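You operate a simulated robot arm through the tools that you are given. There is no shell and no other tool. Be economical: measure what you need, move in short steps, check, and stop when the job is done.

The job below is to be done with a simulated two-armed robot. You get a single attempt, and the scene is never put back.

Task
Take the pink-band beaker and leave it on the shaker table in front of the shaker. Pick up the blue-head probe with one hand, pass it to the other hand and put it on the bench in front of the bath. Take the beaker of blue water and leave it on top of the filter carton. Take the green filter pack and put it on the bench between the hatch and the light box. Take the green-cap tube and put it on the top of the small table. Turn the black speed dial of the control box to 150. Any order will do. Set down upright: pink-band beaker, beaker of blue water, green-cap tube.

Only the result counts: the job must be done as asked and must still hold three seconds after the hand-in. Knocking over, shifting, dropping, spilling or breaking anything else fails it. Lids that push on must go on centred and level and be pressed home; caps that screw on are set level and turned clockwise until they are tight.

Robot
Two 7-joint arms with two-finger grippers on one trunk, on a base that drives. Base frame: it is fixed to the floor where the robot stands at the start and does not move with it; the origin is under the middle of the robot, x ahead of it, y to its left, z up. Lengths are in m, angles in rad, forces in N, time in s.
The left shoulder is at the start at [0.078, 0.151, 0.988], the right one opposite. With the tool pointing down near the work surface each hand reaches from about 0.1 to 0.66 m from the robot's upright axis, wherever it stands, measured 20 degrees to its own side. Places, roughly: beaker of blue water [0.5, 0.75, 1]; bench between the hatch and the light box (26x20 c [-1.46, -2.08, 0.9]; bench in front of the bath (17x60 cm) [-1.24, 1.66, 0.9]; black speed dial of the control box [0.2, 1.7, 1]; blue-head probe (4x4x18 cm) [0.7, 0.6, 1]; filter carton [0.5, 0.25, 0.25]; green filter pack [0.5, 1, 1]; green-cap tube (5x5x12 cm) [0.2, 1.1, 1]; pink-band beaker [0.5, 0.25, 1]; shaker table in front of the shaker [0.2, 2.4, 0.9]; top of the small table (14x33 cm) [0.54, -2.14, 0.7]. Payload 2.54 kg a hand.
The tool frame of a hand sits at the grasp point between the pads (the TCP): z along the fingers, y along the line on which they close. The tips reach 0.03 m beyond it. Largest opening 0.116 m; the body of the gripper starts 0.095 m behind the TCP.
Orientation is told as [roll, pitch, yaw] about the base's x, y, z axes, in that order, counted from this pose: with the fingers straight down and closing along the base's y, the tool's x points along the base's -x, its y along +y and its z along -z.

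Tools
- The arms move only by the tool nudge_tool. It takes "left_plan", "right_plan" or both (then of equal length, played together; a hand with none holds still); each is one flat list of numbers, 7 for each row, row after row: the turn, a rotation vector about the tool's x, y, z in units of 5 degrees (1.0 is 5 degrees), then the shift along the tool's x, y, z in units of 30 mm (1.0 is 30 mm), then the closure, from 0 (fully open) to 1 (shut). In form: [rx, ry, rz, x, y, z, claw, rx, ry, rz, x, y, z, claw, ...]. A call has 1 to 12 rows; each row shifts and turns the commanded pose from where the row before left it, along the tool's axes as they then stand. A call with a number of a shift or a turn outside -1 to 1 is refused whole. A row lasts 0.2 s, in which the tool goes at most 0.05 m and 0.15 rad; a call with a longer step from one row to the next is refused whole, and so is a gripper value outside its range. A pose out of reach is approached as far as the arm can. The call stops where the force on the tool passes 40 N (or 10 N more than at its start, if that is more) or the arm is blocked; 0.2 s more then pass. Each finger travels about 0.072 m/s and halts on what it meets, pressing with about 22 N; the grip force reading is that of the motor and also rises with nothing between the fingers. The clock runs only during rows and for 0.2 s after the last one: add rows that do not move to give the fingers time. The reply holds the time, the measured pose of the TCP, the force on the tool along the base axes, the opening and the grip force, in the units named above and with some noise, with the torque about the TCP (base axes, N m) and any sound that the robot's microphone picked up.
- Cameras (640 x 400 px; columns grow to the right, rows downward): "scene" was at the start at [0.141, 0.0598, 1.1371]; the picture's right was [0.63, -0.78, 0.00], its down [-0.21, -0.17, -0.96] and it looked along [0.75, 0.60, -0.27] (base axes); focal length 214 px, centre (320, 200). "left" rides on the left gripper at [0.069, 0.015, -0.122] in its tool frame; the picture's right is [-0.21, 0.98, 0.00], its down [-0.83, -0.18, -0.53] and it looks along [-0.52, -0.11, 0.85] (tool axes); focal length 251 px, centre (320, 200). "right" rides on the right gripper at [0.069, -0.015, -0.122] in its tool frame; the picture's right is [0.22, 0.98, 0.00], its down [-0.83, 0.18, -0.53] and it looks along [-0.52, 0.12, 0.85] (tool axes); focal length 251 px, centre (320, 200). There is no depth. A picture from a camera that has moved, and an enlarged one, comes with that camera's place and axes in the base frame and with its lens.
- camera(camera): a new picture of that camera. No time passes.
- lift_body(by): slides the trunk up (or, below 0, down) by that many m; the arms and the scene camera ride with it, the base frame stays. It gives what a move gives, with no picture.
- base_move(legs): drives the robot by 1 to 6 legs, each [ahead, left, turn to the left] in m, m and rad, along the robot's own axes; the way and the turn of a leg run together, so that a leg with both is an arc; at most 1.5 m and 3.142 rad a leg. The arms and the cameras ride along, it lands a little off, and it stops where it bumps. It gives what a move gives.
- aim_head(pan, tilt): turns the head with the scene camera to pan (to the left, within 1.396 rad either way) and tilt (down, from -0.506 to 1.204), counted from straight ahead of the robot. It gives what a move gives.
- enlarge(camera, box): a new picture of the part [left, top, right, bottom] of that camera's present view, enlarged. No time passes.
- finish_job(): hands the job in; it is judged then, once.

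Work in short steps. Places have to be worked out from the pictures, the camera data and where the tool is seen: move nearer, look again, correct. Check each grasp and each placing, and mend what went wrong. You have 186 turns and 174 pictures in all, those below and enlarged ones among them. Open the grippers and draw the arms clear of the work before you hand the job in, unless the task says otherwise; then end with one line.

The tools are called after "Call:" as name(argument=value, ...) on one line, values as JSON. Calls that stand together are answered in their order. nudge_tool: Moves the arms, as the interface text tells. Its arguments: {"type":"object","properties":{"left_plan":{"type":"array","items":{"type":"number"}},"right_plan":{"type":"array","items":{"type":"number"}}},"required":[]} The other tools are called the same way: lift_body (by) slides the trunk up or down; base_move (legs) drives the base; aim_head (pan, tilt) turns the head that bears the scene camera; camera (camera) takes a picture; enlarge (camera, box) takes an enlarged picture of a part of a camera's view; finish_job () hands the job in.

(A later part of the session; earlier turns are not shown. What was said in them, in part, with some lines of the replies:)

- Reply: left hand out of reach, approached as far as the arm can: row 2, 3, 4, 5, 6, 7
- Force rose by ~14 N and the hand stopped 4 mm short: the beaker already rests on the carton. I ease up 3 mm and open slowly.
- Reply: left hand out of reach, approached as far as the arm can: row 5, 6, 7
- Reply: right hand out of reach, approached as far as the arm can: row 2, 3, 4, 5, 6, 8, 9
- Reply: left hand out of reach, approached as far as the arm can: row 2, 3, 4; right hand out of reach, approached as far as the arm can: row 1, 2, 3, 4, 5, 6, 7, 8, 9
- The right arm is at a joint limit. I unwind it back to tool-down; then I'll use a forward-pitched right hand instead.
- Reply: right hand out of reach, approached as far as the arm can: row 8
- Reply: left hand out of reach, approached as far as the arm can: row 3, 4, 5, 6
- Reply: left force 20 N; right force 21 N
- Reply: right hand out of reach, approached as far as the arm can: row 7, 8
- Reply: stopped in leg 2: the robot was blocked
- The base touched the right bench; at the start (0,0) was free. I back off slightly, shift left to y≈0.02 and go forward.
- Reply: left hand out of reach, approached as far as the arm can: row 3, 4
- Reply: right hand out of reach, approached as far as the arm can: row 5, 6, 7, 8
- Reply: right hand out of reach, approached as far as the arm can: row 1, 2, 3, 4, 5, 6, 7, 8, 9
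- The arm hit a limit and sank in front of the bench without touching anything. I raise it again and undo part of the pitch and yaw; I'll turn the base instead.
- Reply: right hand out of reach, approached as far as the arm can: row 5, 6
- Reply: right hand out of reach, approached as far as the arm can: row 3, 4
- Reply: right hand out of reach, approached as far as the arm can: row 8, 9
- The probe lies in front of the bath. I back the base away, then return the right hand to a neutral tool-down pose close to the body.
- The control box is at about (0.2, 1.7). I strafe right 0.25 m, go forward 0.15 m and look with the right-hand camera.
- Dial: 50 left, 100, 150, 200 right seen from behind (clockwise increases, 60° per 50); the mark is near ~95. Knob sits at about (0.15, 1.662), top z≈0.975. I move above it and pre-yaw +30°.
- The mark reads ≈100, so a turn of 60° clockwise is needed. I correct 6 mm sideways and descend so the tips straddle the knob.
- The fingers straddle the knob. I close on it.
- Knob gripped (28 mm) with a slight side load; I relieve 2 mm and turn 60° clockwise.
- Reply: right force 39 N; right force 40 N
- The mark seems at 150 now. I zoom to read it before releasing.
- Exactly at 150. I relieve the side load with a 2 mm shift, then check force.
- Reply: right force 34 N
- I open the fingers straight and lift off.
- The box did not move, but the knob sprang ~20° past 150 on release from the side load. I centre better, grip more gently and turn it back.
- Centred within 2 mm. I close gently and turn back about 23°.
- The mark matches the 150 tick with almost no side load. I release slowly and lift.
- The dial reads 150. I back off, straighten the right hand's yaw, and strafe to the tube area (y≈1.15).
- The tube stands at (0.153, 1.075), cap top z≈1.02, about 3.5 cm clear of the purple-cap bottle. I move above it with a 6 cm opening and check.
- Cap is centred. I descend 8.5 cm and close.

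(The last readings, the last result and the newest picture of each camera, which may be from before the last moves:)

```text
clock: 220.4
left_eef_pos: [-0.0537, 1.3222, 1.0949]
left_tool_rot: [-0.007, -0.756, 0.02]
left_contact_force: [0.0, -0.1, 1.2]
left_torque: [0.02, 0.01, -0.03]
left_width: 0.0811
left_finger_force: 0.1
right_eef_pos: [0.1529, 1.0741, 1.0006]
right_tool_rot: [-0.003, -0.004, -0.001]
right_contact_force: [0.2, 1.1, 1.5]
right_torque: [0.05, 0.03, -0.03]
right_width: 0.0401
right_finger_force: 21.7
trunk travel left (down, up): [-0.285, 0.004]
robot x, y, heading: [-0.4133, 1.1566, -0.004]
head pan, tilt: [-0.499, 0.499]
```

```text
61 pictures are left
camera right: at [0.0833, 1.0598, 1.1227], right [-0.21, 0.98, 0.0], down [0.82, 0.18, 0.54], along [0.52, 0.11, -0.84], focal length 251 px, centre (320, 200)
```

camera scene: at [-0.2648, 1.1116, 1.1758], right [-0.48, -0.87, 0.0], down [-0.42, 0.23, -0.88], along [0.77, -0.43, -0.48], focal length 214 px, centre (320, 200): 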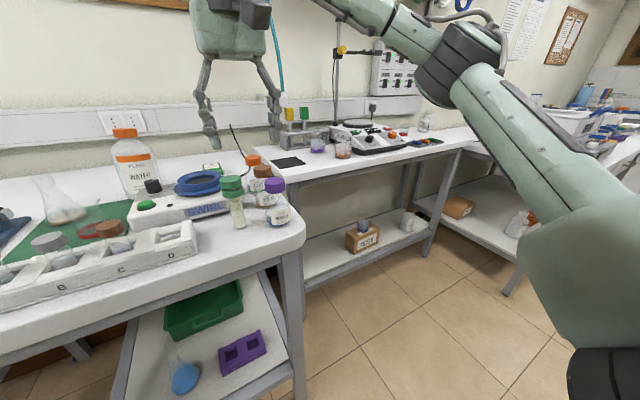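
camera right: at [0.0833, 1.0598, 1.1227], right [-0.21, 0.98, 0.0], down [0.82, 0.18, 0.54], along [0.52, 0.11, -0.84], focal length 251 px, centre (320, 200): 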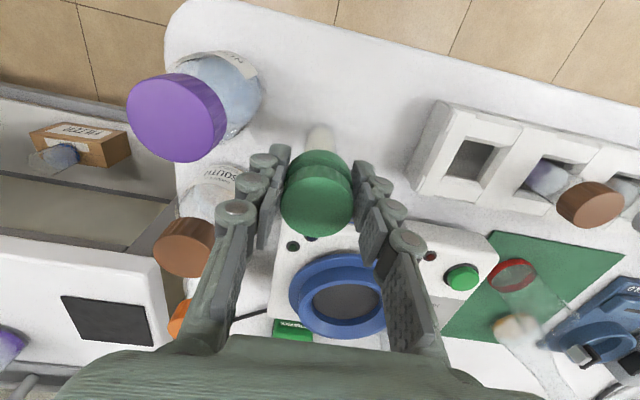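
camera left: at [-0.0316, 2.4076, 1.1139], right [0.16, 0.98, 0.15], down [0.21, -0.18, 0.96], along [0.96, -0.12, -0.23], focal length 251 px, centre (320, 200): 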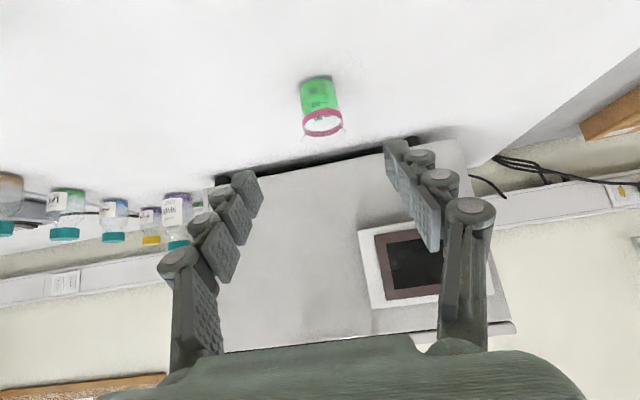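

Tube held (0.040). I lift it 12 cm and retract it toward the body; meanwhile I reduce the left hand's pitch to ~20° for the filter pack.

Call:
nudge_tool(left_plan=[0, 0, 0, 0, 0, 0, 0.3, 0, 0, 0, 0, 0, 0, 0.3, 0, 0, 0, 0, 0, 0, 0.3, 0, 0, 0, 0, 0, 0, 0.3, 0, 1, 0, 0, 0, -0.5, 0.3, 0, 1, 0, 0, 0, -0.5, 0.3, 0, 1, 0, 0, 0, -0.5, 0.3, 0, 1, 0, 0, 0, 0, 0.3, 0, 0.7, 0, 0, 0, 0, 0.3, 0, 0, 0, 0, 0, 0, 0.3], right_plan=[0, 0, 0, 0, 0, -0.7, 0.75, 0, 0, 0, 0, 0, -1, 0.75, 0, 0, 0, 0, 0, -1, 0.75, 0, 0, 0, 0, 0, -1, 0.75, 0, 0, 0, 1, 0, -0.3, 0.75, 0, 0, 0, 1, 0, 0, 0.75, 0, 0, 0, 1, 0, 0, 0.75, 0, 0, 0, 1, 0, 0, 0.75, 0, 0, 0, 1, 0, 0, 0.75, 0, 0, 0, 1, 0, 0, 0.75])

Call:
base_move(legs=[[0, -0.2, 0]])

Call:
aim_head(pan=0.3, tilt=0.5)

Call:
camera(camera="scene")

```text
clock: 222.6
left_eef_pos: [-0.0827, 1.3212, 1.1293]
left_tool_rot: [-0.007, -0.345, 0.015]
left_contact_force: [-0.1, 0.0, -0.7]
left_torque: [0.02, -0.01, 0.03]
left_width: 0.0813
left_finger_force: 0.0
right_eef_pos: [-0.0291, 1.0744, 1.1214]
right_tool_rot: [-0.001, -0.003, 0.0]
right_contact_force: [-0.6, 0.6, -0.4]
right_torque: [0.03, -0.01, 0.0]
right_width: 0.0398
right_finger_force: 21.7
trunk travel left (down, up): [-0.285, 0.004]
robot x, y, heading: [-0.412, 1.1568, -0.007]
head pan, tilt: [-0.499, 0.499]
```

```text
clock: 225.2
left_eef_pos: [-0.0829, 1.1191, 1.1296]
left_tool_rot: [-0.009, -0.345, 0.014]
left_contact_force: [0.0, -0.2, -0.8]
left_torque: [0.0, 0.0, 0.01]
left_width: 0.0812
left_finger_force: 0.1
right_eef_pos: [-0.0299, 0.8724, 1.1215]
right_tool_rot: [-0.004, -0.003, -0.001]
right_contact_force: [0.2, 0.2, 0.0]
right_torque: [0.01, -0.01, 0.03]
right_width: 0.0401
right_finger_force: 21.9
trunk travel left (down, up): [-0.285, 0.004]
robot x, y, heading: [-0.4157, 0.9532, -0.009]
head pan, tilt: [-0.499, 0.499]
```

```text
clock: 226.3
left_eef_pos: [-0.0831, 1.12, 1.1299]
left_tool_rot: [-0.007, -0.345, 0.015]
left_contact_force: [1.1, -0.4, -0.1]
left_torque: [0.05, -0.03, -0.01]
left_width: 0.0813
left_finger_force: 0.1
right_eef_pos: [-0.0299, 0.8723, 1.1207]
right_tool_rot: [-0.002, -0.003, -0.003]
right_contact_force: [-0.2, 0.2, -0.5]
right_torque: [-0.02, -0.02, 0.0]
right_width: 0.04
right_finger_force: 21.7
trunk travel left (down, up): [-0.285, 0.004]
robot x, y, heading: [-0.4169, 0.9564, -0.01]
head pan, tilt: [0.3, 0.499]
```

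```text
60 pictures are left
camera scene: at [-0.2595, 0.9808, 1.176], right [0.29, -0.96, 0.0], down [-0.46, -0.14, -0.88], along [0.84, 0.25, -0.48], focal length 214 px, centre (320, 200)
```

scene: 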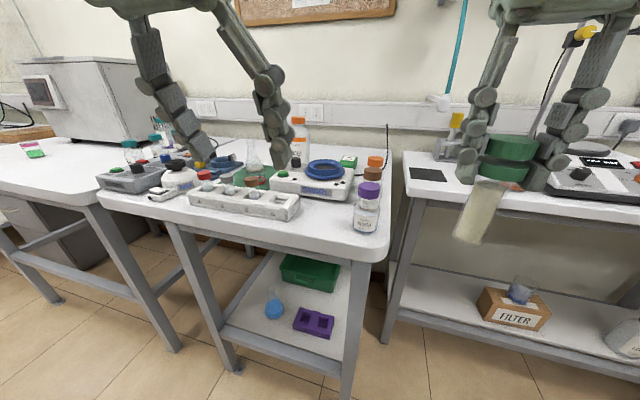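

I drive forward 0.18 m and look with the left camera at the filter pack.

Call:
base_move(legs=[[0.18, 0, 0]])

Call:
camera(camera="left")

```text
clock: 227.8
left_eef_pos: [0.0958, 1.1188, 1.1289]
left_tool_rot: [-0.007, -0.345, 0.016]
left_contact_force: [-0.1, 0.2, -0.4]
left_torque: [0.03, 0.02, -0.03]
left_width: 0.0812
left_finger_force: 0.1
right_eef_pos: [0.1488, 0.8719, 1.1207]
right_tool_rot: [-0.004, -0.004, -0.001]
right_contact_force: [0.0, 0.2, -1.3]
right_torque: [0.02, 0.01, 0.03]
right_width: 0.04
right_finger_force: 21.7
trunk travel left (down, up): [-0.285, 0.004]
robot x, y, heading: [-0.2339, 0.9551, -0.001]
head pan, tilt: [0.3, 0.499]
```

```text
59 pictures are left
camera left: at [-0.0098, 1.1326, 1.2203], right [0.19, 0.98, 0.07], down [0.6, -0.17, 0.78], along [0.78, -0.11, -0.62], focal length 251 px, centre (320, 200)
```

left: 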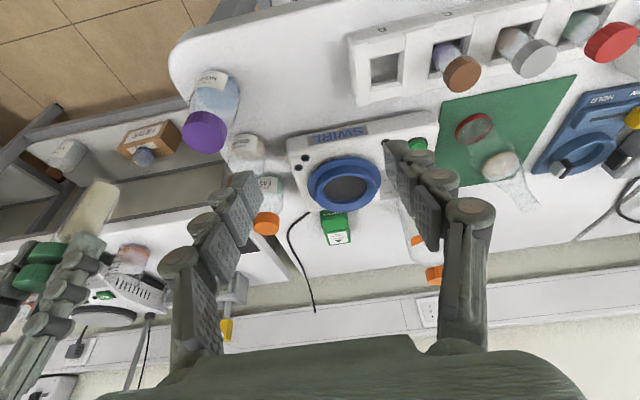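

The pack is around (0.46, 1.096). I reach the left hand over it at z≈1.08 and look again.

Call:
nudge_tool(left_plan=[0, 0, 0, -0.95, -0.08, 0.52, 0.2, 0, 0, 0, -0.95, -0.08, 0.52, 0.2, 0, 0, 0, -0.95, -0.08, 0.52, 0.2, 0, 0, 0, -0.95, -0.08, 0.52, 0.2, 0, 0, 0, -0.95, -0.08, 0.52, 0.2, 0, 0, 0, -0.95, -0.08, 0.52, 0.2, 0, 0, 0, -0.95, -0.08, 0.52, 0.2, 0, 0, 0, -0.95, -0.08, 0.52, 0.2, 0, 0, 0, -0.95, -0.08, 0.52, 0.2])

Call:
camera(camera="left")

```text
clock: 229.8
left_eef_pos: [0.3857, 1.1011, 1.0857]
left_tool_rot: [-0.006, -0.345, 0.015]
left_contact_force: [0.7, -0.5, 0.2]
left_torque: [0.01, 0.06, -0.01]
left_width: 0.0928
left_finger_force: 0.1
right_eef_pos: [0.1492, 0.872, 1.1195]
right_tool_rot: [-0.004, -0.002, 0.001]
right_contact_force: [0.4, -0.7, -0.4]
right_torque: [-0.01, 0.02, -0.01]
right_width: 0.0399
right_finger_force: 22.4
trunk travel left (down, up): [-0.285, 0.004]
robot x, y, heading: [-0.2335, 0.951, -0.005]
head pan, tilt: [0.3, 0.499]
```

```text
58 pictures are left
camera left: at [0.2797, 1.1151, 1.1748], right [0.19, 0.98, 0.07], down [0.6, -0.17, 0.78], along [0.78, -0.11, -0.62], focal length 251 px, centre (320, 200)
```

left: 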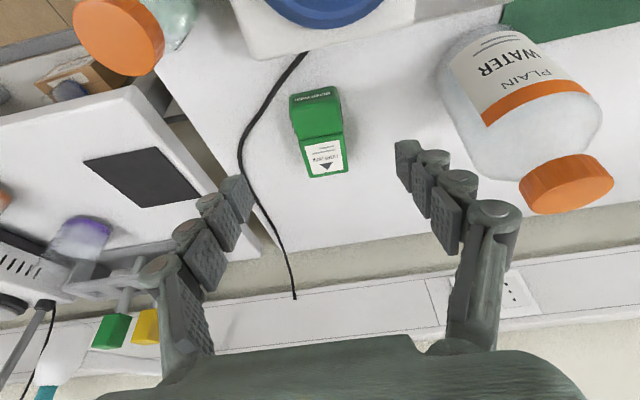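

Pack is a box x 0.43–0.48, y≈1.075–1.122, top z≈0.985. I line up and descend to grip it at z≈0.95.

Call:
nudge_tool(left_plan=[0, 0, 0, -0.65, -0.06, 0.23, 0.3, 0, 0, 0, 0, 0, 1, 0.3, 0, 0, 0, 0, 0, 1, 0.3, 0, 0, 0, 0, 0, 1, 0.3, 0, 0, 0, 0, 0, 1, 0.3, 0, 0, 0, 0, 0, 0.8, 0.3, 0, 0, 0, 0, 0, 0, 0.45, 0, 0, 0, 0, 0, 0, 0.6, 0, 0, 0, 0, 0, 0, 0.72, 0, 0, 0, 0, 0, 0, 0.72])

Call:
camera(camera="left")

```text
clock: 232.0
left_eef_pos: [0.4482, 1.1029, 0.9485]
left_tool_rot: [-0.009, -0.351, 0.014]
left_contact_force: [0.5, -0.8, 0.9]
left_torque: [0.08, -0.09, -0.07]
left_width: 0.0562
left_finger_force: 22.4
left hand out of reach, approached as far as the arm can: row 6
right_eef_pos: [0.1483, 0.8717, 1.12]
right_tool_rot: [-0.004, -0.003, -0.002]
right_contact_force: [0.2, 0.0, -0.5]
right_torque: [0.02, 0.0, 0.01]
right_width: 0.0399
right_finger_force: 22.5
trunk travel left (down, up): [-0.285, 0.004]
robot x, y, heading: [-0.2364, 0.9535, -0.006]
head pan, tilt: [0.3, 0.499]
```

```text
57 pictures are left
camera left: at [0.3426, 1.1176, 1.0396], right [0.19, 0.98, 0.07], down [0.6, -0.17, 0.79], along [0.78, -0.11, -0.62], focal length 251 px, centre (320, 200)
```

left: 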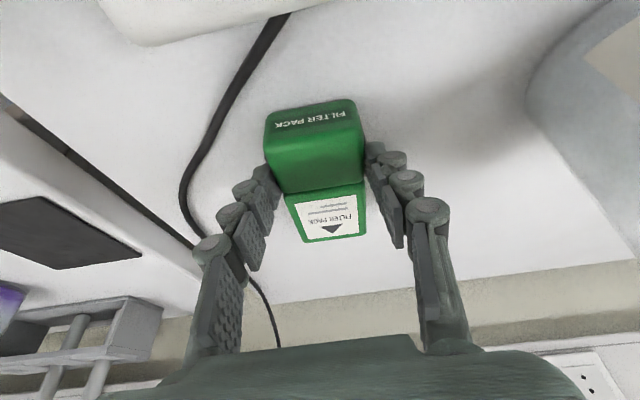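

Gripped (0.056). I lift along the tool axis 13 cm, then back the base off.

Call:
nudge_tool(left_plan=[0, 0, 0, 0, 0, -0.5, 0.72, 0, 0, 0, 0, 0, -1, 0.72, 0, 0, 0, 0, 0, -1, 0.72, 0, 0, 0, 0, 0, -1, 0.72, 0, 0, 0, 0, 0, -1, 0.72])

Call:
camera(camera="left")

Call:
base_move(legs=[[-0.32, 0, 0]])

Call:
nudge_tool(left_plan=[0, 0, 0, 0.95, 0, -0.3, 0.72, 0, 0, 0, 0.95, 0, -0.3, 0.72, 0, 0, 0, 0.95, 0, -0.3, 0.72, 0, 0, 0, 0.95, 0, -0.3, 0.72, 0, 0, 0, 0.95, 0, -0.3, 0.72, 0, 0, 0, 0.95, 0, -0.3, 0.72, 0, 0, 0, 0.95, 0, -0.3, 0.72])

Call:
camera(camera="scene")

```text
clock: 233.2
left_eef_pos: [0.4029, 1.1037, 1.0754]
left_tool_rot: [-0.003, -0.344, 0.013]
left_contact_force: [-0.7, 0.0, -1.5]
left_torque: [0.0, 0.02, -0.01]
left_width: 0.0559
left_finger_force: 21.8
right_eef_pos: [0.1491, 0.8721, 1.1208]
right_tool_rot: [-0.004, -0.003, 0.001]
right_contact_force: [0.4, -0.2, -1.1]
right_torque: [0.01, -0.01, 0.0]
right_width: 0.0399
right_finger_force: 21.3
trunk travel left (down, up): [-0.285, 0.004]
robot x, y, heading: [-0.2367, 0.9502, -0.008]
head pan, tilt: [0.3, 0.499]
```

```text
56 pictures are left
camera left: at [0.2967, 1.1179, 1.1672], right [0.19, 0.98, 0.07], down [0.6, -0.17, 0.78], along [0.78, -0.11, -0.62], focal length 251 px, centre (320, 200)
```

left: 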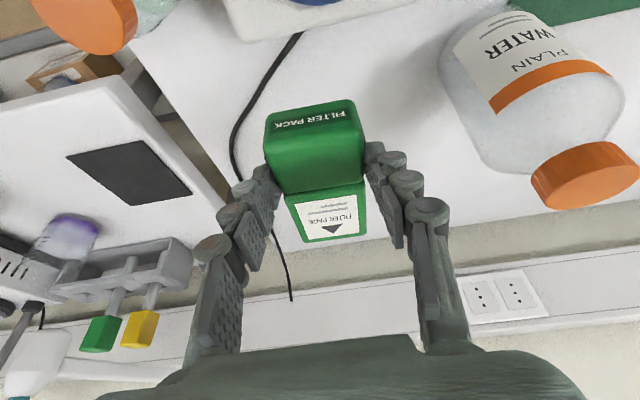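

```text
clock: 235.3
left_eef_pos: [0.0876, 1.1048, 1.0768]
left_tool_rot: [-0.008, -0.349, 0.013]
left_contact_force: [0.8, -0.1, -1.1]
left_torque: [-0.02, 0.01, -0.03]
left_width: 0.0558
left_finger_force: 22.0
right_eef_pos: [-0.169, 0.8732, 1.1209]
right_tool_rot: [-0.003, -0.005, -0.004]
right_contact_force: [-0.3, 0.2, -0.4]
right_torque: [0.02, -0.01, 0.0]
right_width: 0.0398
right_finger_force: 22.2
trunk travel left (down, up): [-0.285, 0.004]
robot x, y, heading: [-0.5485, 0.9568, -0.009]
head pan, tilt: [0.3, 0.499]
```

```text
clock: 236.9
left_eef_pos: [-0.1217, 1.1036, 1.0672]
left_tool_rot: [-0.006, -0.346, 0.014]
left_contact_force: [-0.2, 1.4, -2.7]
left_torque: [0.01, 0.05, -0.04]
left_width: 0.0555
left_finger_force: 22.2
right_eef_pos: [-0.1684, 0.8736, 1.1219]
right_tool_rot: [-0.004, -0.004, -0.004]
right_contact_force: [-0.5, -0.1, -1.5]
right_torque: [-0.02, -0.02, 0.0]
right_width: 0.04
right_finger_force: 22.1
trunk travel left (down, up): [-0.285, 0.004]
robot x, y, heading: [-0.5494, 0.9553, -0.014]
head pan, tilt: [0.3, 0.499]
```

```text
55 pictures are left
camera scene: at [-0.3973, 0.982, 1.1761], right [0.29, -0.96, 0.0], down [-0.46, -0.14, -0.88], along [0.84, 0.25, -0.48], focal length 214 px, centre (320, 200)
```

scene: 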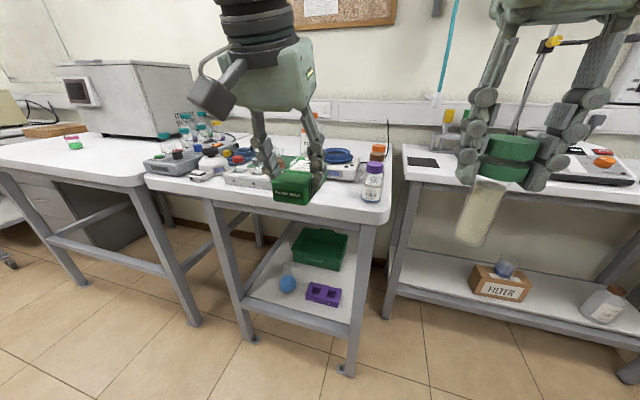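

Both items are held. I turn right to face −y and look down the room.

Call:
base_move(legs=[[0, 0, -1.56]])

Call:
aim_head(pan=0.0, tilt=0.35)

Call:
camera(camera="scene")

```text
clock: 241.2
left_eef_pos: [-0.3945, 0.5275, 1.0661]
left_tool_rot: [-0.007, -0.346, -1.535]
left_contact_force: [0.4, -0.1, -1.7]
left_torque: [0.07, 0.04, 0.0]
left_width: 0.0552
left_finger_force: 22.1
right_eef_pos: [-0.6257, 0.5693, 1.1219]
right_tool_rot: [-0.004, -0.002, -1.553]
right_contact_force: [-0.3, -0.5, -1.0]
right_torque: [-0.01, 0.01, -0.01]
right_width: 0.0401
right_finger_force: 22.5
trunk travel left (down, up): [-0.285, 0.004]
robot x, y, heading: [-0.5514, 0.9546, -1.559]
head pan, tilt: [0.3, 0.499]
```

```text
clock: 242.0
left_eef_pos: [-0.3953, 0.5271, 1.0657]
left_tool_rot: [-0.006, -0.346, -1.536]
left_contact_force: [0.6, 0.5, -1.5]
left_torque: [0.06, -0.01, 0.0]
left_width: 0.0557
left_finger_force: 22.1
right_eef_pos: [-0.6256, 0.5676, 1.1203]
right_tool_rot: [-0.004, -0.004, -1.552]
right_contact_force: [0.0, -0.8, -0.5]
right_torque: [0.03, -0.02, 0.0]
right_width: 0.0399
right_finger_force: 21.3
trunk travel left (down, up): [-0.285, 0.004]
robot x, y, heading: [-0.5538, 0.9567, -1.56]
head pan, tilt: [0.0, 0.351]
```

```text
54 pictures are left
camera scene: at [-0.55, 0.7952, 1.1896], right [-1.0, -0.01, 0.0], down [0.0, 0.34, -0.94], along [0.01, -0.94, -0.34], focal length 214 px, centre (320, 200)
```

scene: 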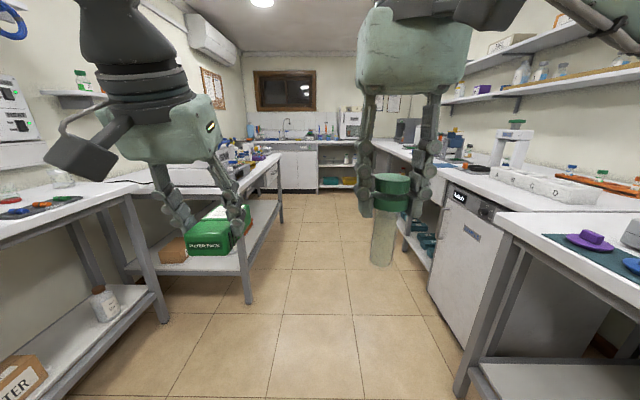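

The aisle is clear (x from −0.2 to −1.1). I shift 0.1 m right and drive forward 1.3 m.

Call:
base_move(legs=[[0, -0.1, 0], [1.3, 0, 0]])

Call:
camera(camera="scene")

```text
clock: 249.8
left_eef_pos: [-0.4793, -0.7842, 1.0667]
left_tool_rot: [-0.006, -0.345, -1.537]
left_contact_force: [-0.3, 0.1, -1.4]
left_torque: [0.03, -0.03, 0.0]
left_width: 0.0553
left_finger_force: 21.9
right_eef_pos: [-0.7088, -0.7426, 1.1209]
right_tool_rot: [-0.005, -0.004, -1.553]
right_contact_force: [-0.2, -0.3, -1.2]
right_torque: [-0.01, -0.01, 0.03]
right_width: 0.0403
right_finger_force: 22.1
trunk travel left (down, up): [-0.285, 0.004]
robot x, y, heading: [-0.6316, -0.3602, -1.558]
head pan, tilt: [0.0, 0.351]
```

```text
53 pictures are left
camera scene: at [-0.6337, -0.5153, 1.1896], right [-1.0, -0.01, 0.0], down [0.0, 0.34, -0.94], along [0.01, -0.94, -0.34], focal length 214 px, centre (320, 200)
```

scene: 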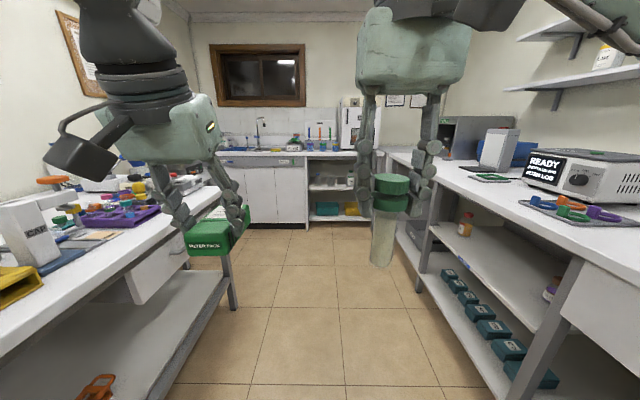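

I drive on 1.1 m and look to both sides.

Call:
base_move(legs=[[1.1, 0, 0]])

Call:
aim_head(pan=-0.9, tilt=0.45)

Call:
camera(camera="scene")

Call:
aim_head(pan=0.9, tilt=0.5)

Call:
camera(camera="scene")

```text
clock: 255.4
left_eef_pos: [-0.4638, -1.8849, 1.0665]
left_tool_rot: [-0.007, -0.345, -1.534]
left_contact_force: [0.5, -0.8, -1.1]
left_torque: [0.06, 0.02, 0.01]
left_width: 0.0555
left_finger_force: 21.9
right_eef_pos: [-0.695, -1.8433, 1.1211]
right_tool_rot: [-0.004, -0.003, -1.55]
right_contact_force: [-0.6, -0.1, -0.9]
right_torque: [0.01, 0.01, -0.01]
right_width: 0.0401
right_finger_force: 22.0
trunk travel left (down, up): [-0.285, 0.004]
robot x, y, heading: [-0.6184, -1.4599, -1.557]
head pan, tilt: [0.0, 0.351]
```

```text
clock: 256.6
left_eef_pos: [-0.4652, -1.8847, 1.0665]
left_tool_rot: [-0.005, -0.347, -1.534]
left_contact_force: [-1.0, 1.0, -2.3]
left_torque: [0.1, 0.03, -0.03]
left_width: 0.0553
left_finger_force: 22.3
right_eef_pos: [-0.6947, -1.8429, 1.1212]
right_tool_rot: [-0.005, -0.004, -1.551]
right_contact_force: [-0.3, 0.6, -0.2]
right_torque: [0.01, 0.0, -0.01]
right_width: 0.04
right_finger_force: 21.6
trunk travel left (down, up): [-0.285, 0.004]
robot x, y, heading: [-0.6222, -1.4583, -1.556]
head pan, tilt: [-0.901, 0.45]
```

```text
52 pictures are left
camera scene: at [-0.6919, -1.5812, 1.1804], right [-0.63, 0.77, 0.0], down [0.34, 0.28, -0.9], along [-0.7, -0.57, -0.44], focal length 214 px, centre (320, 200)
```

scene: 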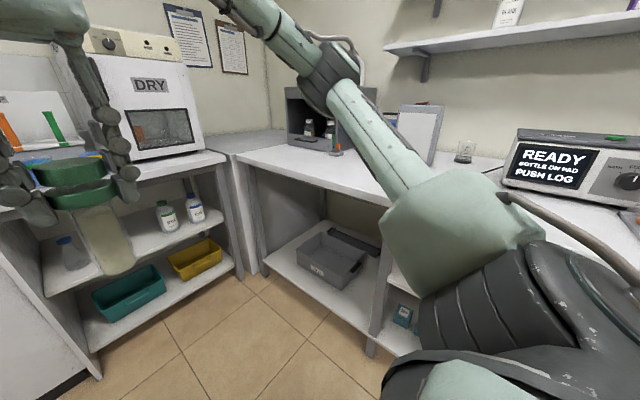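

```text
clock: 258.4
left_eef_pos: [-0.4637, -1.8833, 1.067]
left_tool_rot: [-0.007, -0.346, -1.534]
left_contact_force: [-0.3, -0.3, -1.0]
left_torque: [0.05, 0.0, 0.03]
left_width: 0.0549
left_finger_force: 22.1
right_eef_pos: [-0.6952, -1.8424, 1.1211]
right_tool_rot: [-0.003, -0.005, -1.551]
right_contact_force: [0.4, -0.2, -0.7]
right_torque: [-0.01, 0.01, -0.04]
right_width: 0.0399
right_finger_force: 22.1
trunk travel left (down, up): [-0.285, 0.004]
robot x, y, heading: [-0.6241, -1.4557, -1.559]
head pan, tilt: [0.901, 0.499]
```

```text
51 pictures are left
camera scene: at [-0.5487, -1.5786, 1.1759], right [-0.61, -0.79, 0.0], down [-0.38, 0.29, -0.88], along [0.7, -0.54, -0.48], focal length 214 px, centre (320, 200)
```

scene: 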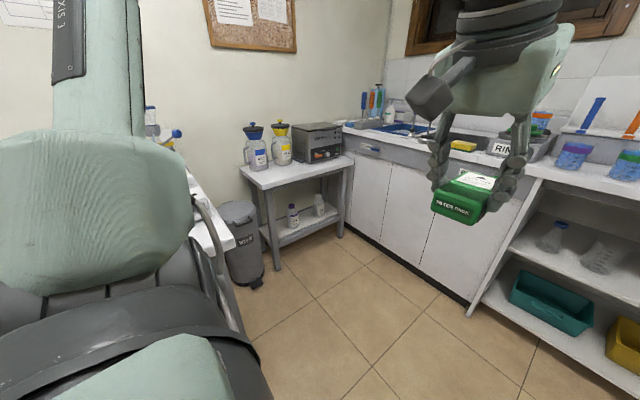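

Hatch and light box are on the right; the small table (with jugs) on the left at x≈0.42+. I go forward, turn to face +x and approach the small table for the tube first.

Call:
base_move(legs=[[0.5, 0, 0], [0, 0, 1.557], [0.35, -0.08, 0]])

Call:
aim_head(pan=-0.15, tilt=0.6)

Call:
camera(camera="scene")

```text
clock: 267.2
left_eef_pos: [0.1615, -1.8843, 1.0662]
left_tool_rot: [-0.01, -0.345, 0.029]
left_contact_force: [0.2, -0.2, -1.8]
left_torque: [-0.01, 0.09, 0.01]
left_width: 0.0552
left_finger_force: 22.1
right_eef_pos: [0.1174, -2.1145, 1.1217]
right_tool_rot: [-0.004, -0.004, 0.012]
right_contact_force: [0.3, -0.5, -0.8]
right_torque: [-0.02, 0.01, -0.01]
right_width: 0.0402
right_finger_force: 22.1
trunk travel left (down, up): [-0.285, 0.004]
robot x, y, heading: [-0.2677, -2.0366, 0.004]
head pan, tilt: [0.901, 0.499]
```

```text
clock: 268.5
left_eef_pos: [0.1607, -1.8849, 1.0669]
left_tool_rot: [-0.007, -0.345, 0.029]
left_contact_force: [0.5, -0.3, -2.2]
left_torque: [-0.01, 0.03, 0.01]
left_width: 0.0549
left_finger_force: 21.8
right_eef_pos: [0.1182, -2.1151, 1.1217]
right_tool_rot: [-0.003, -0.003, 0.012]
right_contact_force: [0.4, 0.6, -0.6]
right_torque: [-0.01, 0.03, 0.01]
right_width: 0.04
right_finger_force: 21.6
trunk travel left (down, up): [-0.285, 0.004]
robot x, y, heading: [-0.2695, -2.0365, 0.004]
head pan, tilt: [-0.15, 0.6]
```

```text
50 pictures are left
camera scene: at [-0.1121, -2.0502, 1.1669], right [-0.14, -0.99, 0.0], down [-0.56, 0.08, -0.83], along [0.82, -0.12, -0.57], focal length 214 px, centre (320, 200)
```

scene: 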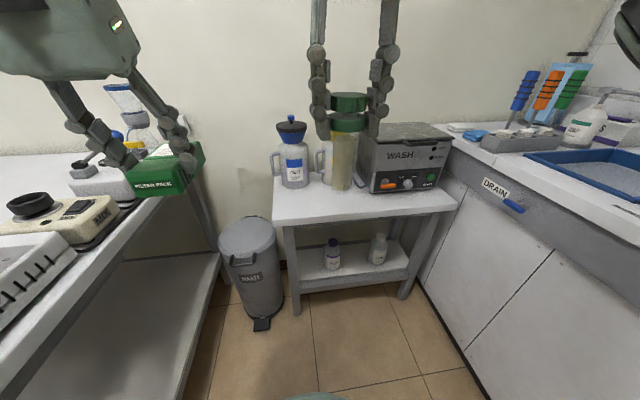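

The table's free strip is x 0.46–0.65, y −2.3 to −2.0. I move forward and slightly right.

Call:
base_move(legs=[[0, -0.05, 0], [0.2, 0, 0]])

Call:
nudge_tool(right_plan=[0, 0, 0, -1, 0, 0.5, 0.75, 0, 0, 0, -1, 0, 0.5, 0.75, 0, 0, 0, -1, 0, 0.5, 0.75, 0, 0, 0, -1, 0, 0.5, 0.75, 0, 0, 0, -1, 0, 0.5, 0.75, 0, 0, 0, -1, 0, 0.5, 0.75])

Call:
camera(camera="scene")

Call:
camera(camera="right")

```text
clock: 270.8
left_eef_pos: [0.3616, -1.9337, 1.0674]
left_tool_rot: [-0.008, -0.346, 0.028]
left_contact_force: [-0.3, -0.2, -1.3]
left_torque: [-0.01, 0.04, 0.01]
left_width: 0.055
left_finger_force: 21.7
right_eef_pos: [0.3189, -2.1632, 1.1202]
right_tool_rot: [-0.002, -0.003, 0.013]
right_contact_force: [-0.2, -0.8, -1.7]
right_torque: [0.02, 0.03, 0.03]
right_width: 0.0399
right_finger_force: 22.0
trunk travel left (down, up): [-0.285, 0.004]
robot x, y, heading: [-0.0702, -2.0894, 0.008]
head pan, tilt: [-0.15, 0.6]
```

```text
clock: 272.2
left_eef_pos: [0.3614, -1.9322, 1.0671]
left_tool_rot: [-0.008, -0.346, 0.029]
left_contact_force: [-0.1, 0.4, -1.5]
left_torque: [-0.03, 0.07, 0.01]
left_width: 0.055
left_finger_force: 21.9
right_eef_pos: [0.4993, -2.1607, 1.0295]
right_tool_rot: [-0.001, -0.001, 0.015]
right_contact_force: [-0.3, 0.1, -1.2]
right_torque: [0.03, 0.03, -0.01]
right_width: 0.04
right_finger_force: 22.6
trunk travel left (down, up): [-0.285, 0.004]
robot x, y, heading: [-0.063, -2.0879, 0.006]
head pan, tilt: [-0.15, 0.6]
```

```text
49 pictures are left
camera scene: at [0.0889, -2.0989, 1.1668], right [-0.14, -0.99, 0.0], down [-0.56, 0.08, -0.82], along [0.82, -0.12, -0.57], focal length 214 px, centre (320, 200)
```

scene: 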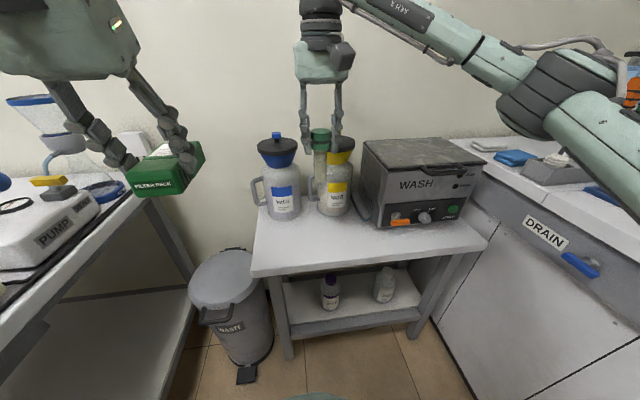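

```text
48 pictures are left
camera right: at [0.4308, -2.1769, 1.1517], right [-0.23, 0.97, 0.0], down [0.82, 0.19, 0.54], along [0.52, 0.12, -0.84], focal length 251 px, centre (320, 200)
```

right: 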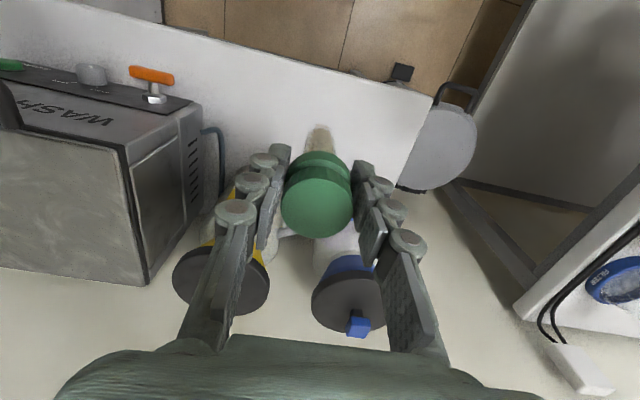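

I bring the tube to x≈0.535 and descend to just above the table.

Call:
nudge_tool(right_plan=[0, 0, 0, -0.6, 0, 1, 0.75, 0, 0, 0, -0.6, 0, 1, 0.75, 0, 0, 0, 0, 0, 1, 0.75, 0, 0, 0, 0, 0, 1, 0.75, 0, 0, 0, 0, 0, 1, 0.75, 0, 0, 0, 0, 0, 1, 0.75, 0, 0, 0, 0, 0, 0.8, 0.75])

Call:
enlarge(camera="scene", box=[230, 80, 470, 290])

```text
clock: 273.8
left_eef_pos: [0.3612, -1.9337, 1.0666]
left_tool_rot: [-0.007, -0.346, 0.029]
left_contact_force: [-0.4, 0.3, -1.3]
left_torque: [-0.02, 0.04, 0.02]
left_width: 0.0554
left_finger_force: 22.0
right_eef_pos: [0.5367, -2.1598, 0.828]
right_tool_rot: [-0.004, -0.003, 0.016]
right_contact_force: [0.5, 1.0, -1.5]
right_torque: [0.01, -0.01, 0.01]
right_width: 0.04
right_finger_force: 22.1
trunk travel left (down, up): [-0.285, 0.004]
robot x, y, heading: [-0.0674, -2.0842, 0.006]
head pan, tilt: [-0.15, 0.6]
```

```text
1.90 times, centred on (350, 185) of scene
camera zoom: at [0.0886, -2.099, 1.1668], right [-0.14, -0.99, 0.0], down [-0.56, 0.08, -0.82], along [0.82, -0.12, -0.57], focal length 408 px, centre (263, 229)
```

zoom: 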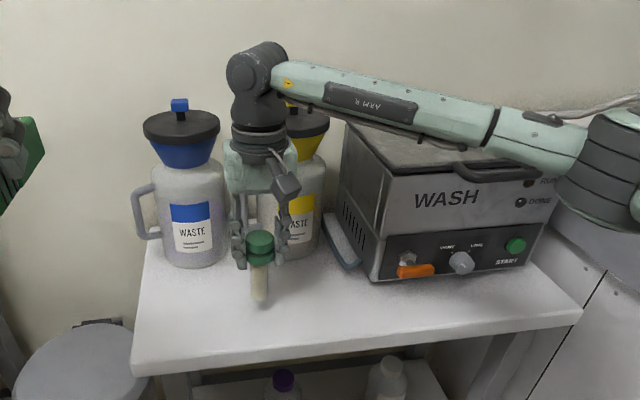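

I lower further in small steps until contact.

Call:
nudge_tool(right_plan=[0, 0, 0, 0, 0, 0.6, 0.75, 0, 0, 0, 0, 0, 0.15, 0.75, 0, 0, 0, 0, 0, 0.1, 0.75, 0, 0, 0, 0, 0, 0.06, 0.75])

```text
clock: 274.8
left_eef_pos: [0.3606, -1.9337, 1.0669]
left_tool_rot: [-0.006, -0.347, 0.029]
left_contact_force: [0.8, -0.5, -2.4]
left_torque: [0.0, 0.06, 0.03]
left_width: 0.0553
left_finger_force: 22.0
right_eef_pos: [0.5357, -2.1611, 0.8022]
right_tool_rot: [-0.005, -0.004, 0.013]
right_contact_force: [-1.4, -0.6, 3.8]
right_torque: [-0.12, 0.02, 0.0]
right_width: 0.04
right_finger_force: 22.3
trunk travel left (down, up): [-0.285, 0.004]
robot x, y, heading: [-0.0687, -2.0877, 0.006]
head pan, tilt: [-0.15, 0.6]
```

Contact felt. I press 1 mm more, open gently and rise straight up.

Call:
nudge_tool(right_plan=[0, 0, 0, 0, 0, 0.03, 0.75, 0, 0, 0, 0, 0, 0, 0.63, 0, 0, 0, 0, 0, 0, 0.57, 0, 0, 0, 0, 0, 0, 0.5, 0, 0, 0, 0, 0, 0, 0.45])

Call:
camera(camera="right")

Call:
enlarge(camera="scene", box=[260, 130, 420, 270])

```text
clock: 276.0
left_eef_pos: [0.361, -1.9323, 1.0672]
left_tool_rot: [-0.007, -0.346, 0.028]
left_contact_force: [-0.1, -0.2, -1.3]
left_torque: [0.0, 0.06, 0.0]
left_width: 0.0553
left_finger_force: 21.9
right_eef_pos: [0.5364, -2.1618, 0.8005]
right_tool_rot: [-0.004, -0.002, 0.013]
right_contact_force: [-0.1, 0.6, 0.0]
right_torque: [0.04, 0.01, 0.0]
right_width: 0.0641
right_finger_force: 0.1
trunk travel left (down, up): [-0.285, 0.004]
robot x, y, heading: [-0.0667, -2.0893, 0.011]
head pan, tilt: [-0.15, 0.6]
```

```text
46 pictures are left
camera right: at [0.4672, -2.1769, 0.9211], right [-0.23, 0.97, 0.0], down [0.82, 0.19, 0.54], along [0.52, 0.12, -0.84], focal length 251 px, centre (320, 200)
```

right: 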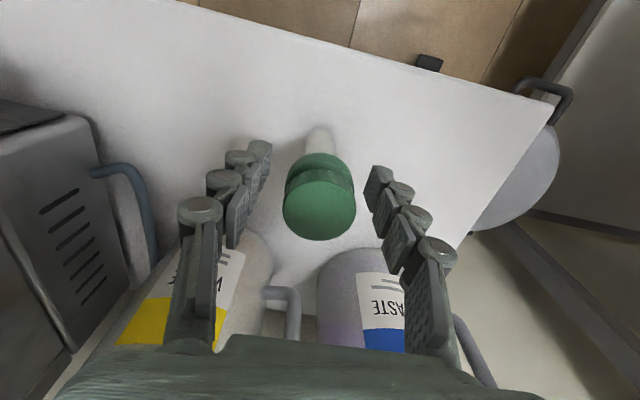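

```text
2.86 times, centred on (340, 200) of scene
camera zoom: at [0.0884, -2.0989, 1.1669], right [-0.14, -0.99, 0.0], down [-0.56, 0.08, -0.82], along [0.82, -0.12, -0.57], focal length 613 px, centre (263, 200)
```

zoom: 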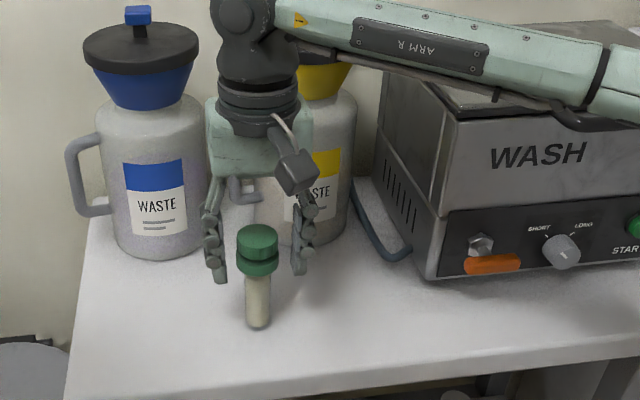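

The tube stands upright. I raise the hand straight up the same way, then retract and back off.

Call:
nudge_tool(right_plan=[0, 0, 0, 0, 0, -0.6, 0.45, 0, 0, 0, 0, 0, -1, 0.45, 0, 0, 0, 0, 0, -1, 0.45, 0, 0, 0, 0, 0, -1, 0.45, 0, 0, 0, 0, 0, -1, 0.45, 0, 0, 0, 0, 0, -1, 0.45, 0, 0, 0, 0, 0, -1, 0.45, 0, 0, 0, 0.5, 0, -1, 0.45, 0, 0, 0, 1, 0, -1, 0.45, 0, 0, 0, 1, 0, -0.5, 0.45, 0, 0, 0, 1, 0, 0, 0.45, 0, 0, 0, 1, 0, 0, 0.45])

Call:
enlarge(camera="scene", box=[230, 80, 470, 290])

Call:
base_move(legs=[[-0.45, 0.02, 0]])

```text
clock: 278.6
left_eef_pos: [0.3616, -1.9326, 1.0677]
left_tool_rot: [-0.006, -0.345, 0.028]
left_contact_force: [0.6, 0.0, -1.8]
left_torque: [0.03, 0.04, -0.02]
left_width: 0.0556
left_finger_force: 21.6
right_eef_pos: [0.3977, -2.1629, 1.0724]
right_tool_rot: [-0.005, -0.004, 0.013]
right_contact_force: [-0.4, 0.0, -0.3]
right_torque: [-0.02, -0.04, 0.0]
right_width: 0.0639
right_finger_force: 0.0
trunk travel left (down, up): [-0.285, 0.004]
robot x, y, heading: [-0.0678, -2.0853, 0.005]
head pan, tilt: [-0.15, 0.6]
```

```text
1.90 times, centred on (350, 185) of scene
camera zoom: at [0.0881, -2.099, 1.1669], right [-0.14, -0.99, 0.0], down [-0.56, 0.08, -0.83], along [0.82, -0.12, -0.56], focal length 408 px, centre (263, 229)
```

zoom: 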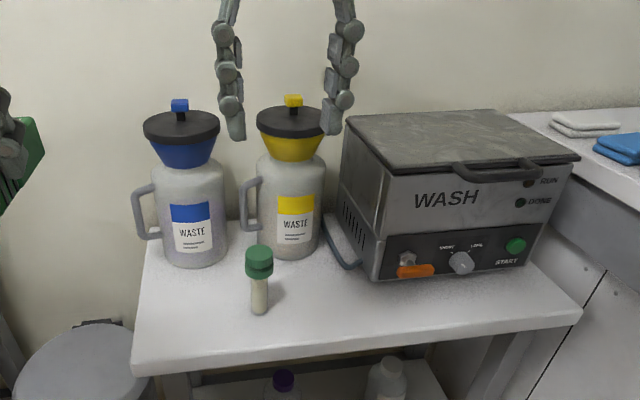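

```text
clock: 281.4
left_eef_pos: [-0.0891, -1.9158, 1.0685]
left_tool_rot: [-0.007, -0.345, 0.029]
left_contact_force: [-0.5, 0.1, -2.1]
left_torque: [0.0, 0.04, -0.02]
left_width: 0.0552
left_finger_force: 21.7
right_eef_pos: [-0.0509, -2.1452, 1.0715]
right_tool_rot: [-0.002, -0.003, 0.015]
right_contact_force: [-0.3, 0.1, 0.1]
right_torque: [-0.03, -0.04, 0.0]
right_width: 0.0637
right_finger_force: 0.1
trunk travel left (down, up): [-0.285, 0.004]
robot x, y, heading: [-0.5157, -2.0745, 0.008]
head pan, tilt: [-0.15, 0.6]
```

Tube done. I turn around (left, through the free aisle) to face the hatch side and look.

Call:
base_move(legs=[[0, 0, 3.13], [0.1, -0.15, 0]])

Call:
aim_head(pan=0.15, tilt=0.5)

Call:
camera(camera="scene")

```text
clock: 290.9
left_eef_pos: [-1.0501, -2.0634, 1.068]
left_tool_rot: [-0.006, -0.347, -3.14]
left_contact_force: [-0.4, -0.5, -1.2]
left_torque: [0.0, -0.03, 0.01]
left_width: 0.0554
left_finger_force: 21.8
right_eef_pos: [-1.0803, -1.8321, 1.0715]
right_tool_rot: [-0.005, -0.004, 3.127]
right_contact_force: [0.5, 0.9, 0.2]
right_torque: [0.02, 0.0, -0.01]
right_width: 0.0639
right_finger_force: 0.1
trunk travel left (down, up): [-0.285, 0.004]
robot x, y, heading: [-0.6172, -1.9176, 3.121]
head pan, tilt: [-0.15, 0.6]
```

```text
clock: 291.7
left_eef_pos: [-1.05, -2.0622, 1.0671]
left_tool_rot: [-0.007, -0.346, -3.14]
left_contact_force: [0.4, -0.4, -0.9]
left_torque: [0.01, -0.05, -0.02]
left_width: 0.0551
left_finger_force: 22.4
right_eef_pos: [-1.0801, -1.8321, 1.0716]
right_tool_rot: [-0.003, -0.003, 3.129]
right_contact_force: [0.5, -0.3, 1.2]
right_torque: [-0.01, -0.03, 0.0]
right_width: 0.0637
right_finger_force: 0.0
trunk travel left (down, up): [-0.285, 0.004]
robot x, y, heading: [-0.6164, -1.9213, 3.123]
head pan, tilt: [0.15, 0.499]
```

```text
43 pictures are left
camera scene: at [-0.7733, -1.9285, 1.1759], right [-0.13, 0.99, 0.0], down [0.47, 0.06, -0.88], along [-0.87, -0.11, -0.48], focal length 214 px, centre (320, 200)
```

scene: 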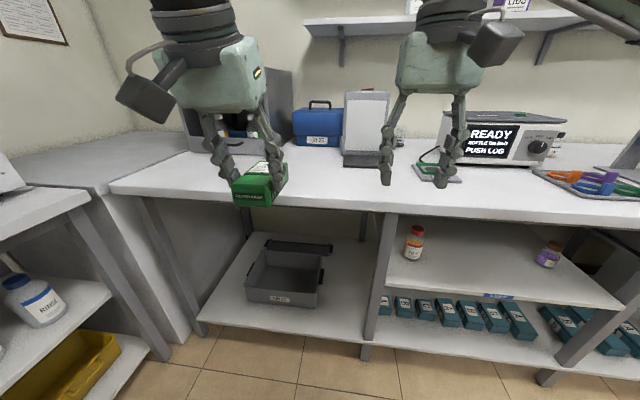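

The free spot between hatch and light box is at about (−1.46, −2.08). I drive forward 0.2 m and then reach out and down with the pack.

Call:
base_move(legs=[[0.2, 0.012, 0]])

Call:
nudge_tool(left_plan=[0, 0, 0, -0.94, 0, 0.34, 0.72, 0, 0, 0, -0.94, 0, 0.34, 0.72, 0, 0, 0, -0.94, 0, 0.34, 0.72, 0, 0, 0, -0.94, 0, 0.34, 0.72, 0, 0, 0, -0.94, 0, 0.34, 0.72, 0, 0, 0, -0.3, 0, 0.5, 0.72])

Call:
camera(camera="left")

Call:
camera(camera="scene")

```text
clock: 293.3
left_eef_pos: [-1.2477, -2.0705, 1.0651]
left_tool_rot: [-0.007, -0.344, -3.139]
left_contact_force: [-0.4, -0.4, -1.6]
left_torque: [0.02, -0.07, 0.02]
left_width: 0.0553
left_finger_force: 22.0
right_eef_pos: [-1.2788, -1.84, 1.0723]
right_tool_rot: [-0.003, -0.004, 3.129]
right_contact_force: [-0.9, -0.9, -0.4]
right_torque: [0.0, -0.01, 0.01]
right_width: 0.0638
right_finger_force: 0.1
trunk travel left (down, up): [-0.285, 0.004]
robot x, y, heading: [-0.8159, -1.93, 3.122]
head pan, tilt: [0.15, 0.499]
```

```text
clock: 294.7
left_eef_pos: [-1.4109, -2.0716, 1.0558]
left_tool_rot: [-0.005, -0.344, -3.14]
left_contact_force: [0.5, 0.0, -1.0]
left_torque: [0.01, -0.03, 0.01]
left_width: 0.0553
left_finger_force: 22.3
right_eef_pos: [-1.2794, -1.8395, 1.072]
right_tool_rot: [-0.004, -0.004, 3.129]
right_contact_force: [0.2, -0.4, -0.2]
right_torque: [-0.02, -0.01, 0.0]
right_width: 0.0638
right_finger_force: 0.0
trunk travel left (down, up): [-0.285, 0.004]
robot x, y, heading: [-0.8128, -1.93, 3.12]
head pan, tilt: [0.15, 0.499]
```

```text
42 pictures are left
camera left: at [-1.3042, -2.0867, 1.1466], right [-0.2, -0.98, 0.07], down [-0.6, 0.18, 0.78], along [-0.78, 0.12, -0.62], focal length 251 px, centre (320, 200)
```

left: 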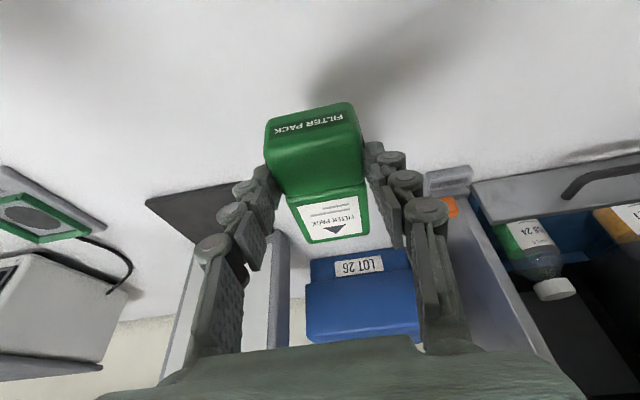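

```text
41 pictures are left
camera scene: at [-0.9723, -1.9366, 1.1759], right [-0.13, 0.99, 0.0], down [0.47, 0.06, -0.88], along [-0.87, -0.11, -0.48], focal length 214 px, centre (320, 200)
```

scene: 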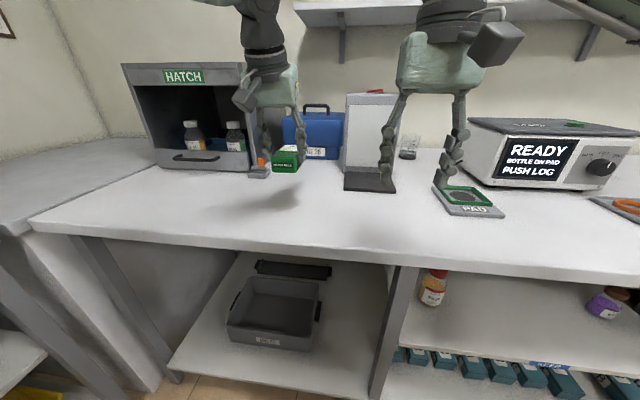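

Pack hovers between hatch and light box. I lower to about 7 mm above the bench at x≈−1.47.

Call:
nudge_tool(left_plan=[0, 0, 0, -0.167, 0, 0.95, 0.72, 0, 0, 0, -0.167, 0, 0.95, 0.72, 0, 0, 0, -0.167, 0, 0.95, 0.72, 0, 0, 0, -0.167, 0, 0.9, 0.72])

Call:
camera(camera="left")

```text
clock: 295.7
left_eef_pos: [-1.4676, -2.0689, 0.9548]
left_tool_rot: [-0.006, -0.346, -3.137]
left_contact_force: [0.1, -0.2, -1.8]
left_torque: [-0.01, -0.07, 0.01]
left_width: 0.0553
left_finger_force: 22.1
right_eef_pos: [-1.2785, -1.8413, 1.0716]
right_tool_rot: [-0.003, -0.004, 3.13]
right_contact_force: [-0.8, 0.1, -0.8]
right_torque: [0.01, -0.04, 0.01]
right_width: 0.0638
right_finger_force: 0.1
trunk travel left (down, up): [-0.285, 0.004]
robot x, y, heading: [-0.8118, -1.928, 3.12]
head pan, tilt: [0.15, 0.499]
```

```text
40 pictures are left
camera left: at [-1.3613, -2.086, 1.0465], right [-0.2, -0.98, 0.07], down [-0.6, 0.18, 0.78], along [-0.78, 0.12, -0.62], focal length 251 px, centre (320, 200)
```

left: 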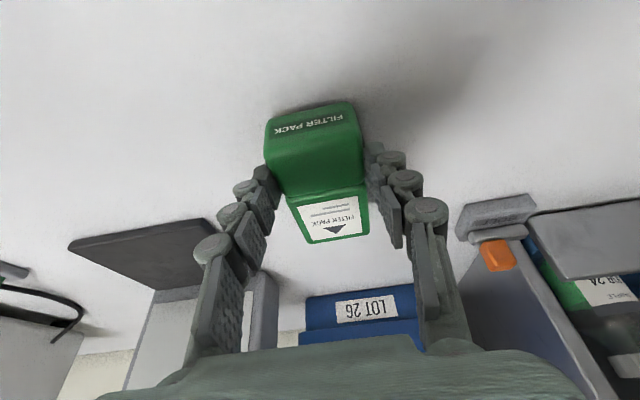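

I lower in small steps until contact.

Call:
nudge_tool(left_plan=[0, 0, 0, 0.05, 0, 0.13, 0.72, 0, 0, 0, 0.02, 0, 0.05, 0.72, 0, 0, 0, 0.02, 0, 0.05, 0.72, 0, 0, 0, 0, 0, 0, 0.72])

```text
clock: 296.7
left_eef_pos: [-1.4673, -2.0697, 0.9495]
left_tool_rot: [-0.008, -0.348, -3.141]
left_contact_force: [0.7, 0.2, 0.6]
left_torque: [-0.08, 0.17, 0.03]
left_width: 0.0552
left_finger_force: 22.8
right_eef_pos: [-1.2773, -1.8392, 1.0723]
right_tool_rot: [-0.002, -0.004, 3.129]
right_contact_force: [-0.3, 0.0, -0.5]
right_torque: [-0.01, -0.05, -0.01]
right_width: 0.0638
right_finger_force: 0.1
trunk travel left (down, up): [-0.285, 0.004]
robot x, y, heading: [-0.8134, -1.9263, 3.125]
head pan, tilt: [0.15, 0.499]
```

Contact begins (0.9495, same as at pickup). I press 1 mm more, open and withdraw along the tool axis.

Call:
nudge_tool(left_plan=[0, 0, 0, 0.013, 0, 0.035, 0.72, 0, 0, 0, 0, 0, 0, 0.5, 0, 0, 0, 0, 0, 0, 0.4, 0, 0, 0, 0, 0, 0, 0.3, 0, 0, 0, 0, 0, 0, 0.25, 0, 0, 0, 0, 0, -0.5, 0.25, 0, 0, 0, 0, 0, -1, 0.25, 0, 0, 0, 0, 0, -1, 0.25, 0, 0, 0, 0, 0, -1, 0.25, 0, 0, 0, 0, 0, -1, 0.25])

Call:
camera(camera="scene")

Call:
camera(camera="left")

```text
clock: 298.9
left_eef_pos: [-1.4212, -2.0706, 1.0756]
left_tool_rot: [-0.005, -0.346, -3.137]
left_contact_force: [0.9, -0.1, 0.5]
left_torque: [-0.01, 0.04, -0.01]
left_width: 0.087
left_finger_force: 0.0
right_eef_pos: [-1.2786, -1.8398, 1.0723]
right_tool_rot: [-0.003, -0.004, 3.13]
right_contact_force: [0.7, -0.4, -0.6]
right_torque: [0.03, 0.02, -0.02]
right_width: 0.0638
right_finger_force: 0.1
trunk travel left (down, up): [-0.285, 0.004]
robot x, y, heading: [-0.8112, -1.929, 3.124]
head pan, tilt: [0.15, 0.499]
```

```text
39 pictures are left
camera scene: at [-0.9716, -1.9364, 1.176], right [-0.13, 0.99, 0.0], down [0.47, 0.06, -0.88], along [-0.87, -0.11, -0.48], focal length 214 px, centre (320, 200)
```

scene: 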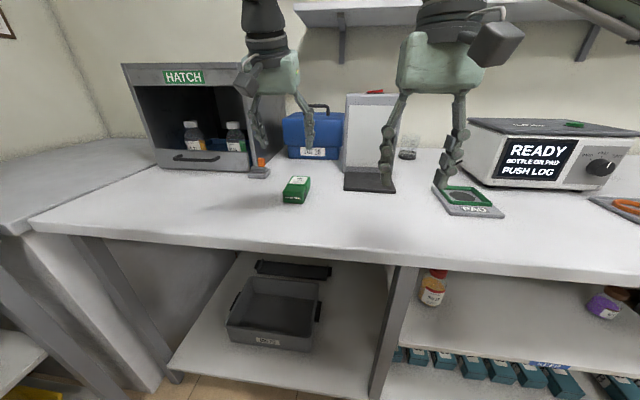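

```text
38 pictures are left
camera left: at [-1.3146, -2.0866, 1.1668], right [-0.2, -0.98, 0.07], down [-0.6, 0.18, 0.78], along [-0.78, 0.12, -0.62], focal length 251 px, centre (320, 200)
```

left: 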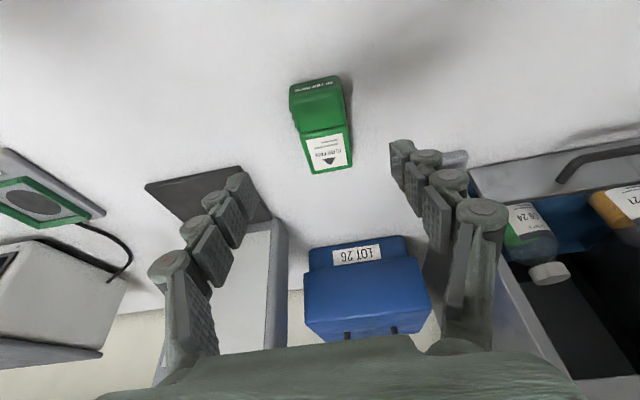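

The filter pack stands between hatch and light box. I open both hands fully and back the robot clear of the bench.

Call:
base_move(legs=[[-0.3, 0, 0]])

Call:
nudge_tool(left_plan=[0, 0, 0, 0, 0, 0, 0, 0, 0, 0, 0, 0, 0, 0, 0, 0, 0, 0, 0, 0, 0], right_plan=[0, 0, 0, 0, 0, 0, 0, 0, 0, 0, 0, 0, 0, 0, 0, 0, 0, 0, 0, 0, 0])

Call:
camera(camera="scene")

```text
clock: 301.0
left_eef_pos: [-1.122, -2.0765, 1.0755]
left_tool_rot: [-0.007, -0.346, -3.139]
left_contact_force: [-0.6, 1.2, 0.2]
left_torque: [-0.03, -0.01, 0.04]
left_width: 0.0869
left_finger_force: 0.0
right_eef_pos: [-0.9771, -1.8457, 1.0714]
right_tool_rot: [-0.003, -0.003, 3.128]
right_contact_force: [0.3, -0.2, -0.7]
right_torque: [0.0, -0.01, -0.04]
right_width: 0.0638
right_finger_force: 0.1
trunk travel left (down, up): [-0.285, 0.004]
robot x, y, heading: [-0.5149, -1.934, 3.114]
head pan, tilt: [0.15, 0.499]
```

```text
clock: 301.8
left_eef_pos: [-1.121, -2.0768, 1.0754]
left_tool_rot: [-0.006, -0.346, -3.14]
left_contact_force: [1.0, 0.0, 0.5]
left_torque: [0.0, 0.0, 0.0]
left_width: 0.116
left_finger_force: 0.1
right_eef_pos: [-0.9789, -1.8466, 1.0727]
right_tool_rot: [-0.002, -0.003, 3.128]
right_contact_force: [-0.5, 0.2, -0.4]
right_torque: [0.02, -0.01, -0.02]
right_width: 0.1159
right_finger_force: 0.0
trunk travel left (down, up): [-0.285, 0.004]
robot x, y, heading: [-0.5173, -1.9336, 3.125]
head pan, tilt: [0.15, 0.499]
```

```text
37 pictures are left
camera scene: at [-0.6715, -1.9423, 1.176], right [-0.13, 0.99, 0.0], down [0.47, 0.06, -0.88], along [-0.87, -0.11, -0.48], focal length 214 px, centre (320, 200)
```

scene: 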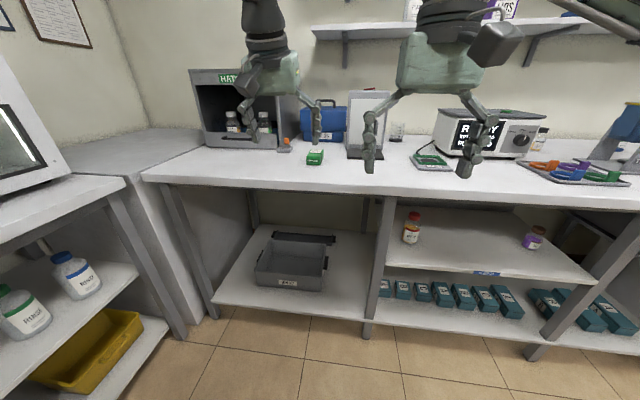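

All six parts are done, both hands are open and the arms are clear of the work, so I hand the job in.

Call:
finish_job()

```text
The job is handed in.
```

I finished all six parts and handed the job in. The pink-band beaker, the beaker of blue water and the green-cap tube were set down upright, and the speed dial reads about 150, within roughly 2°.
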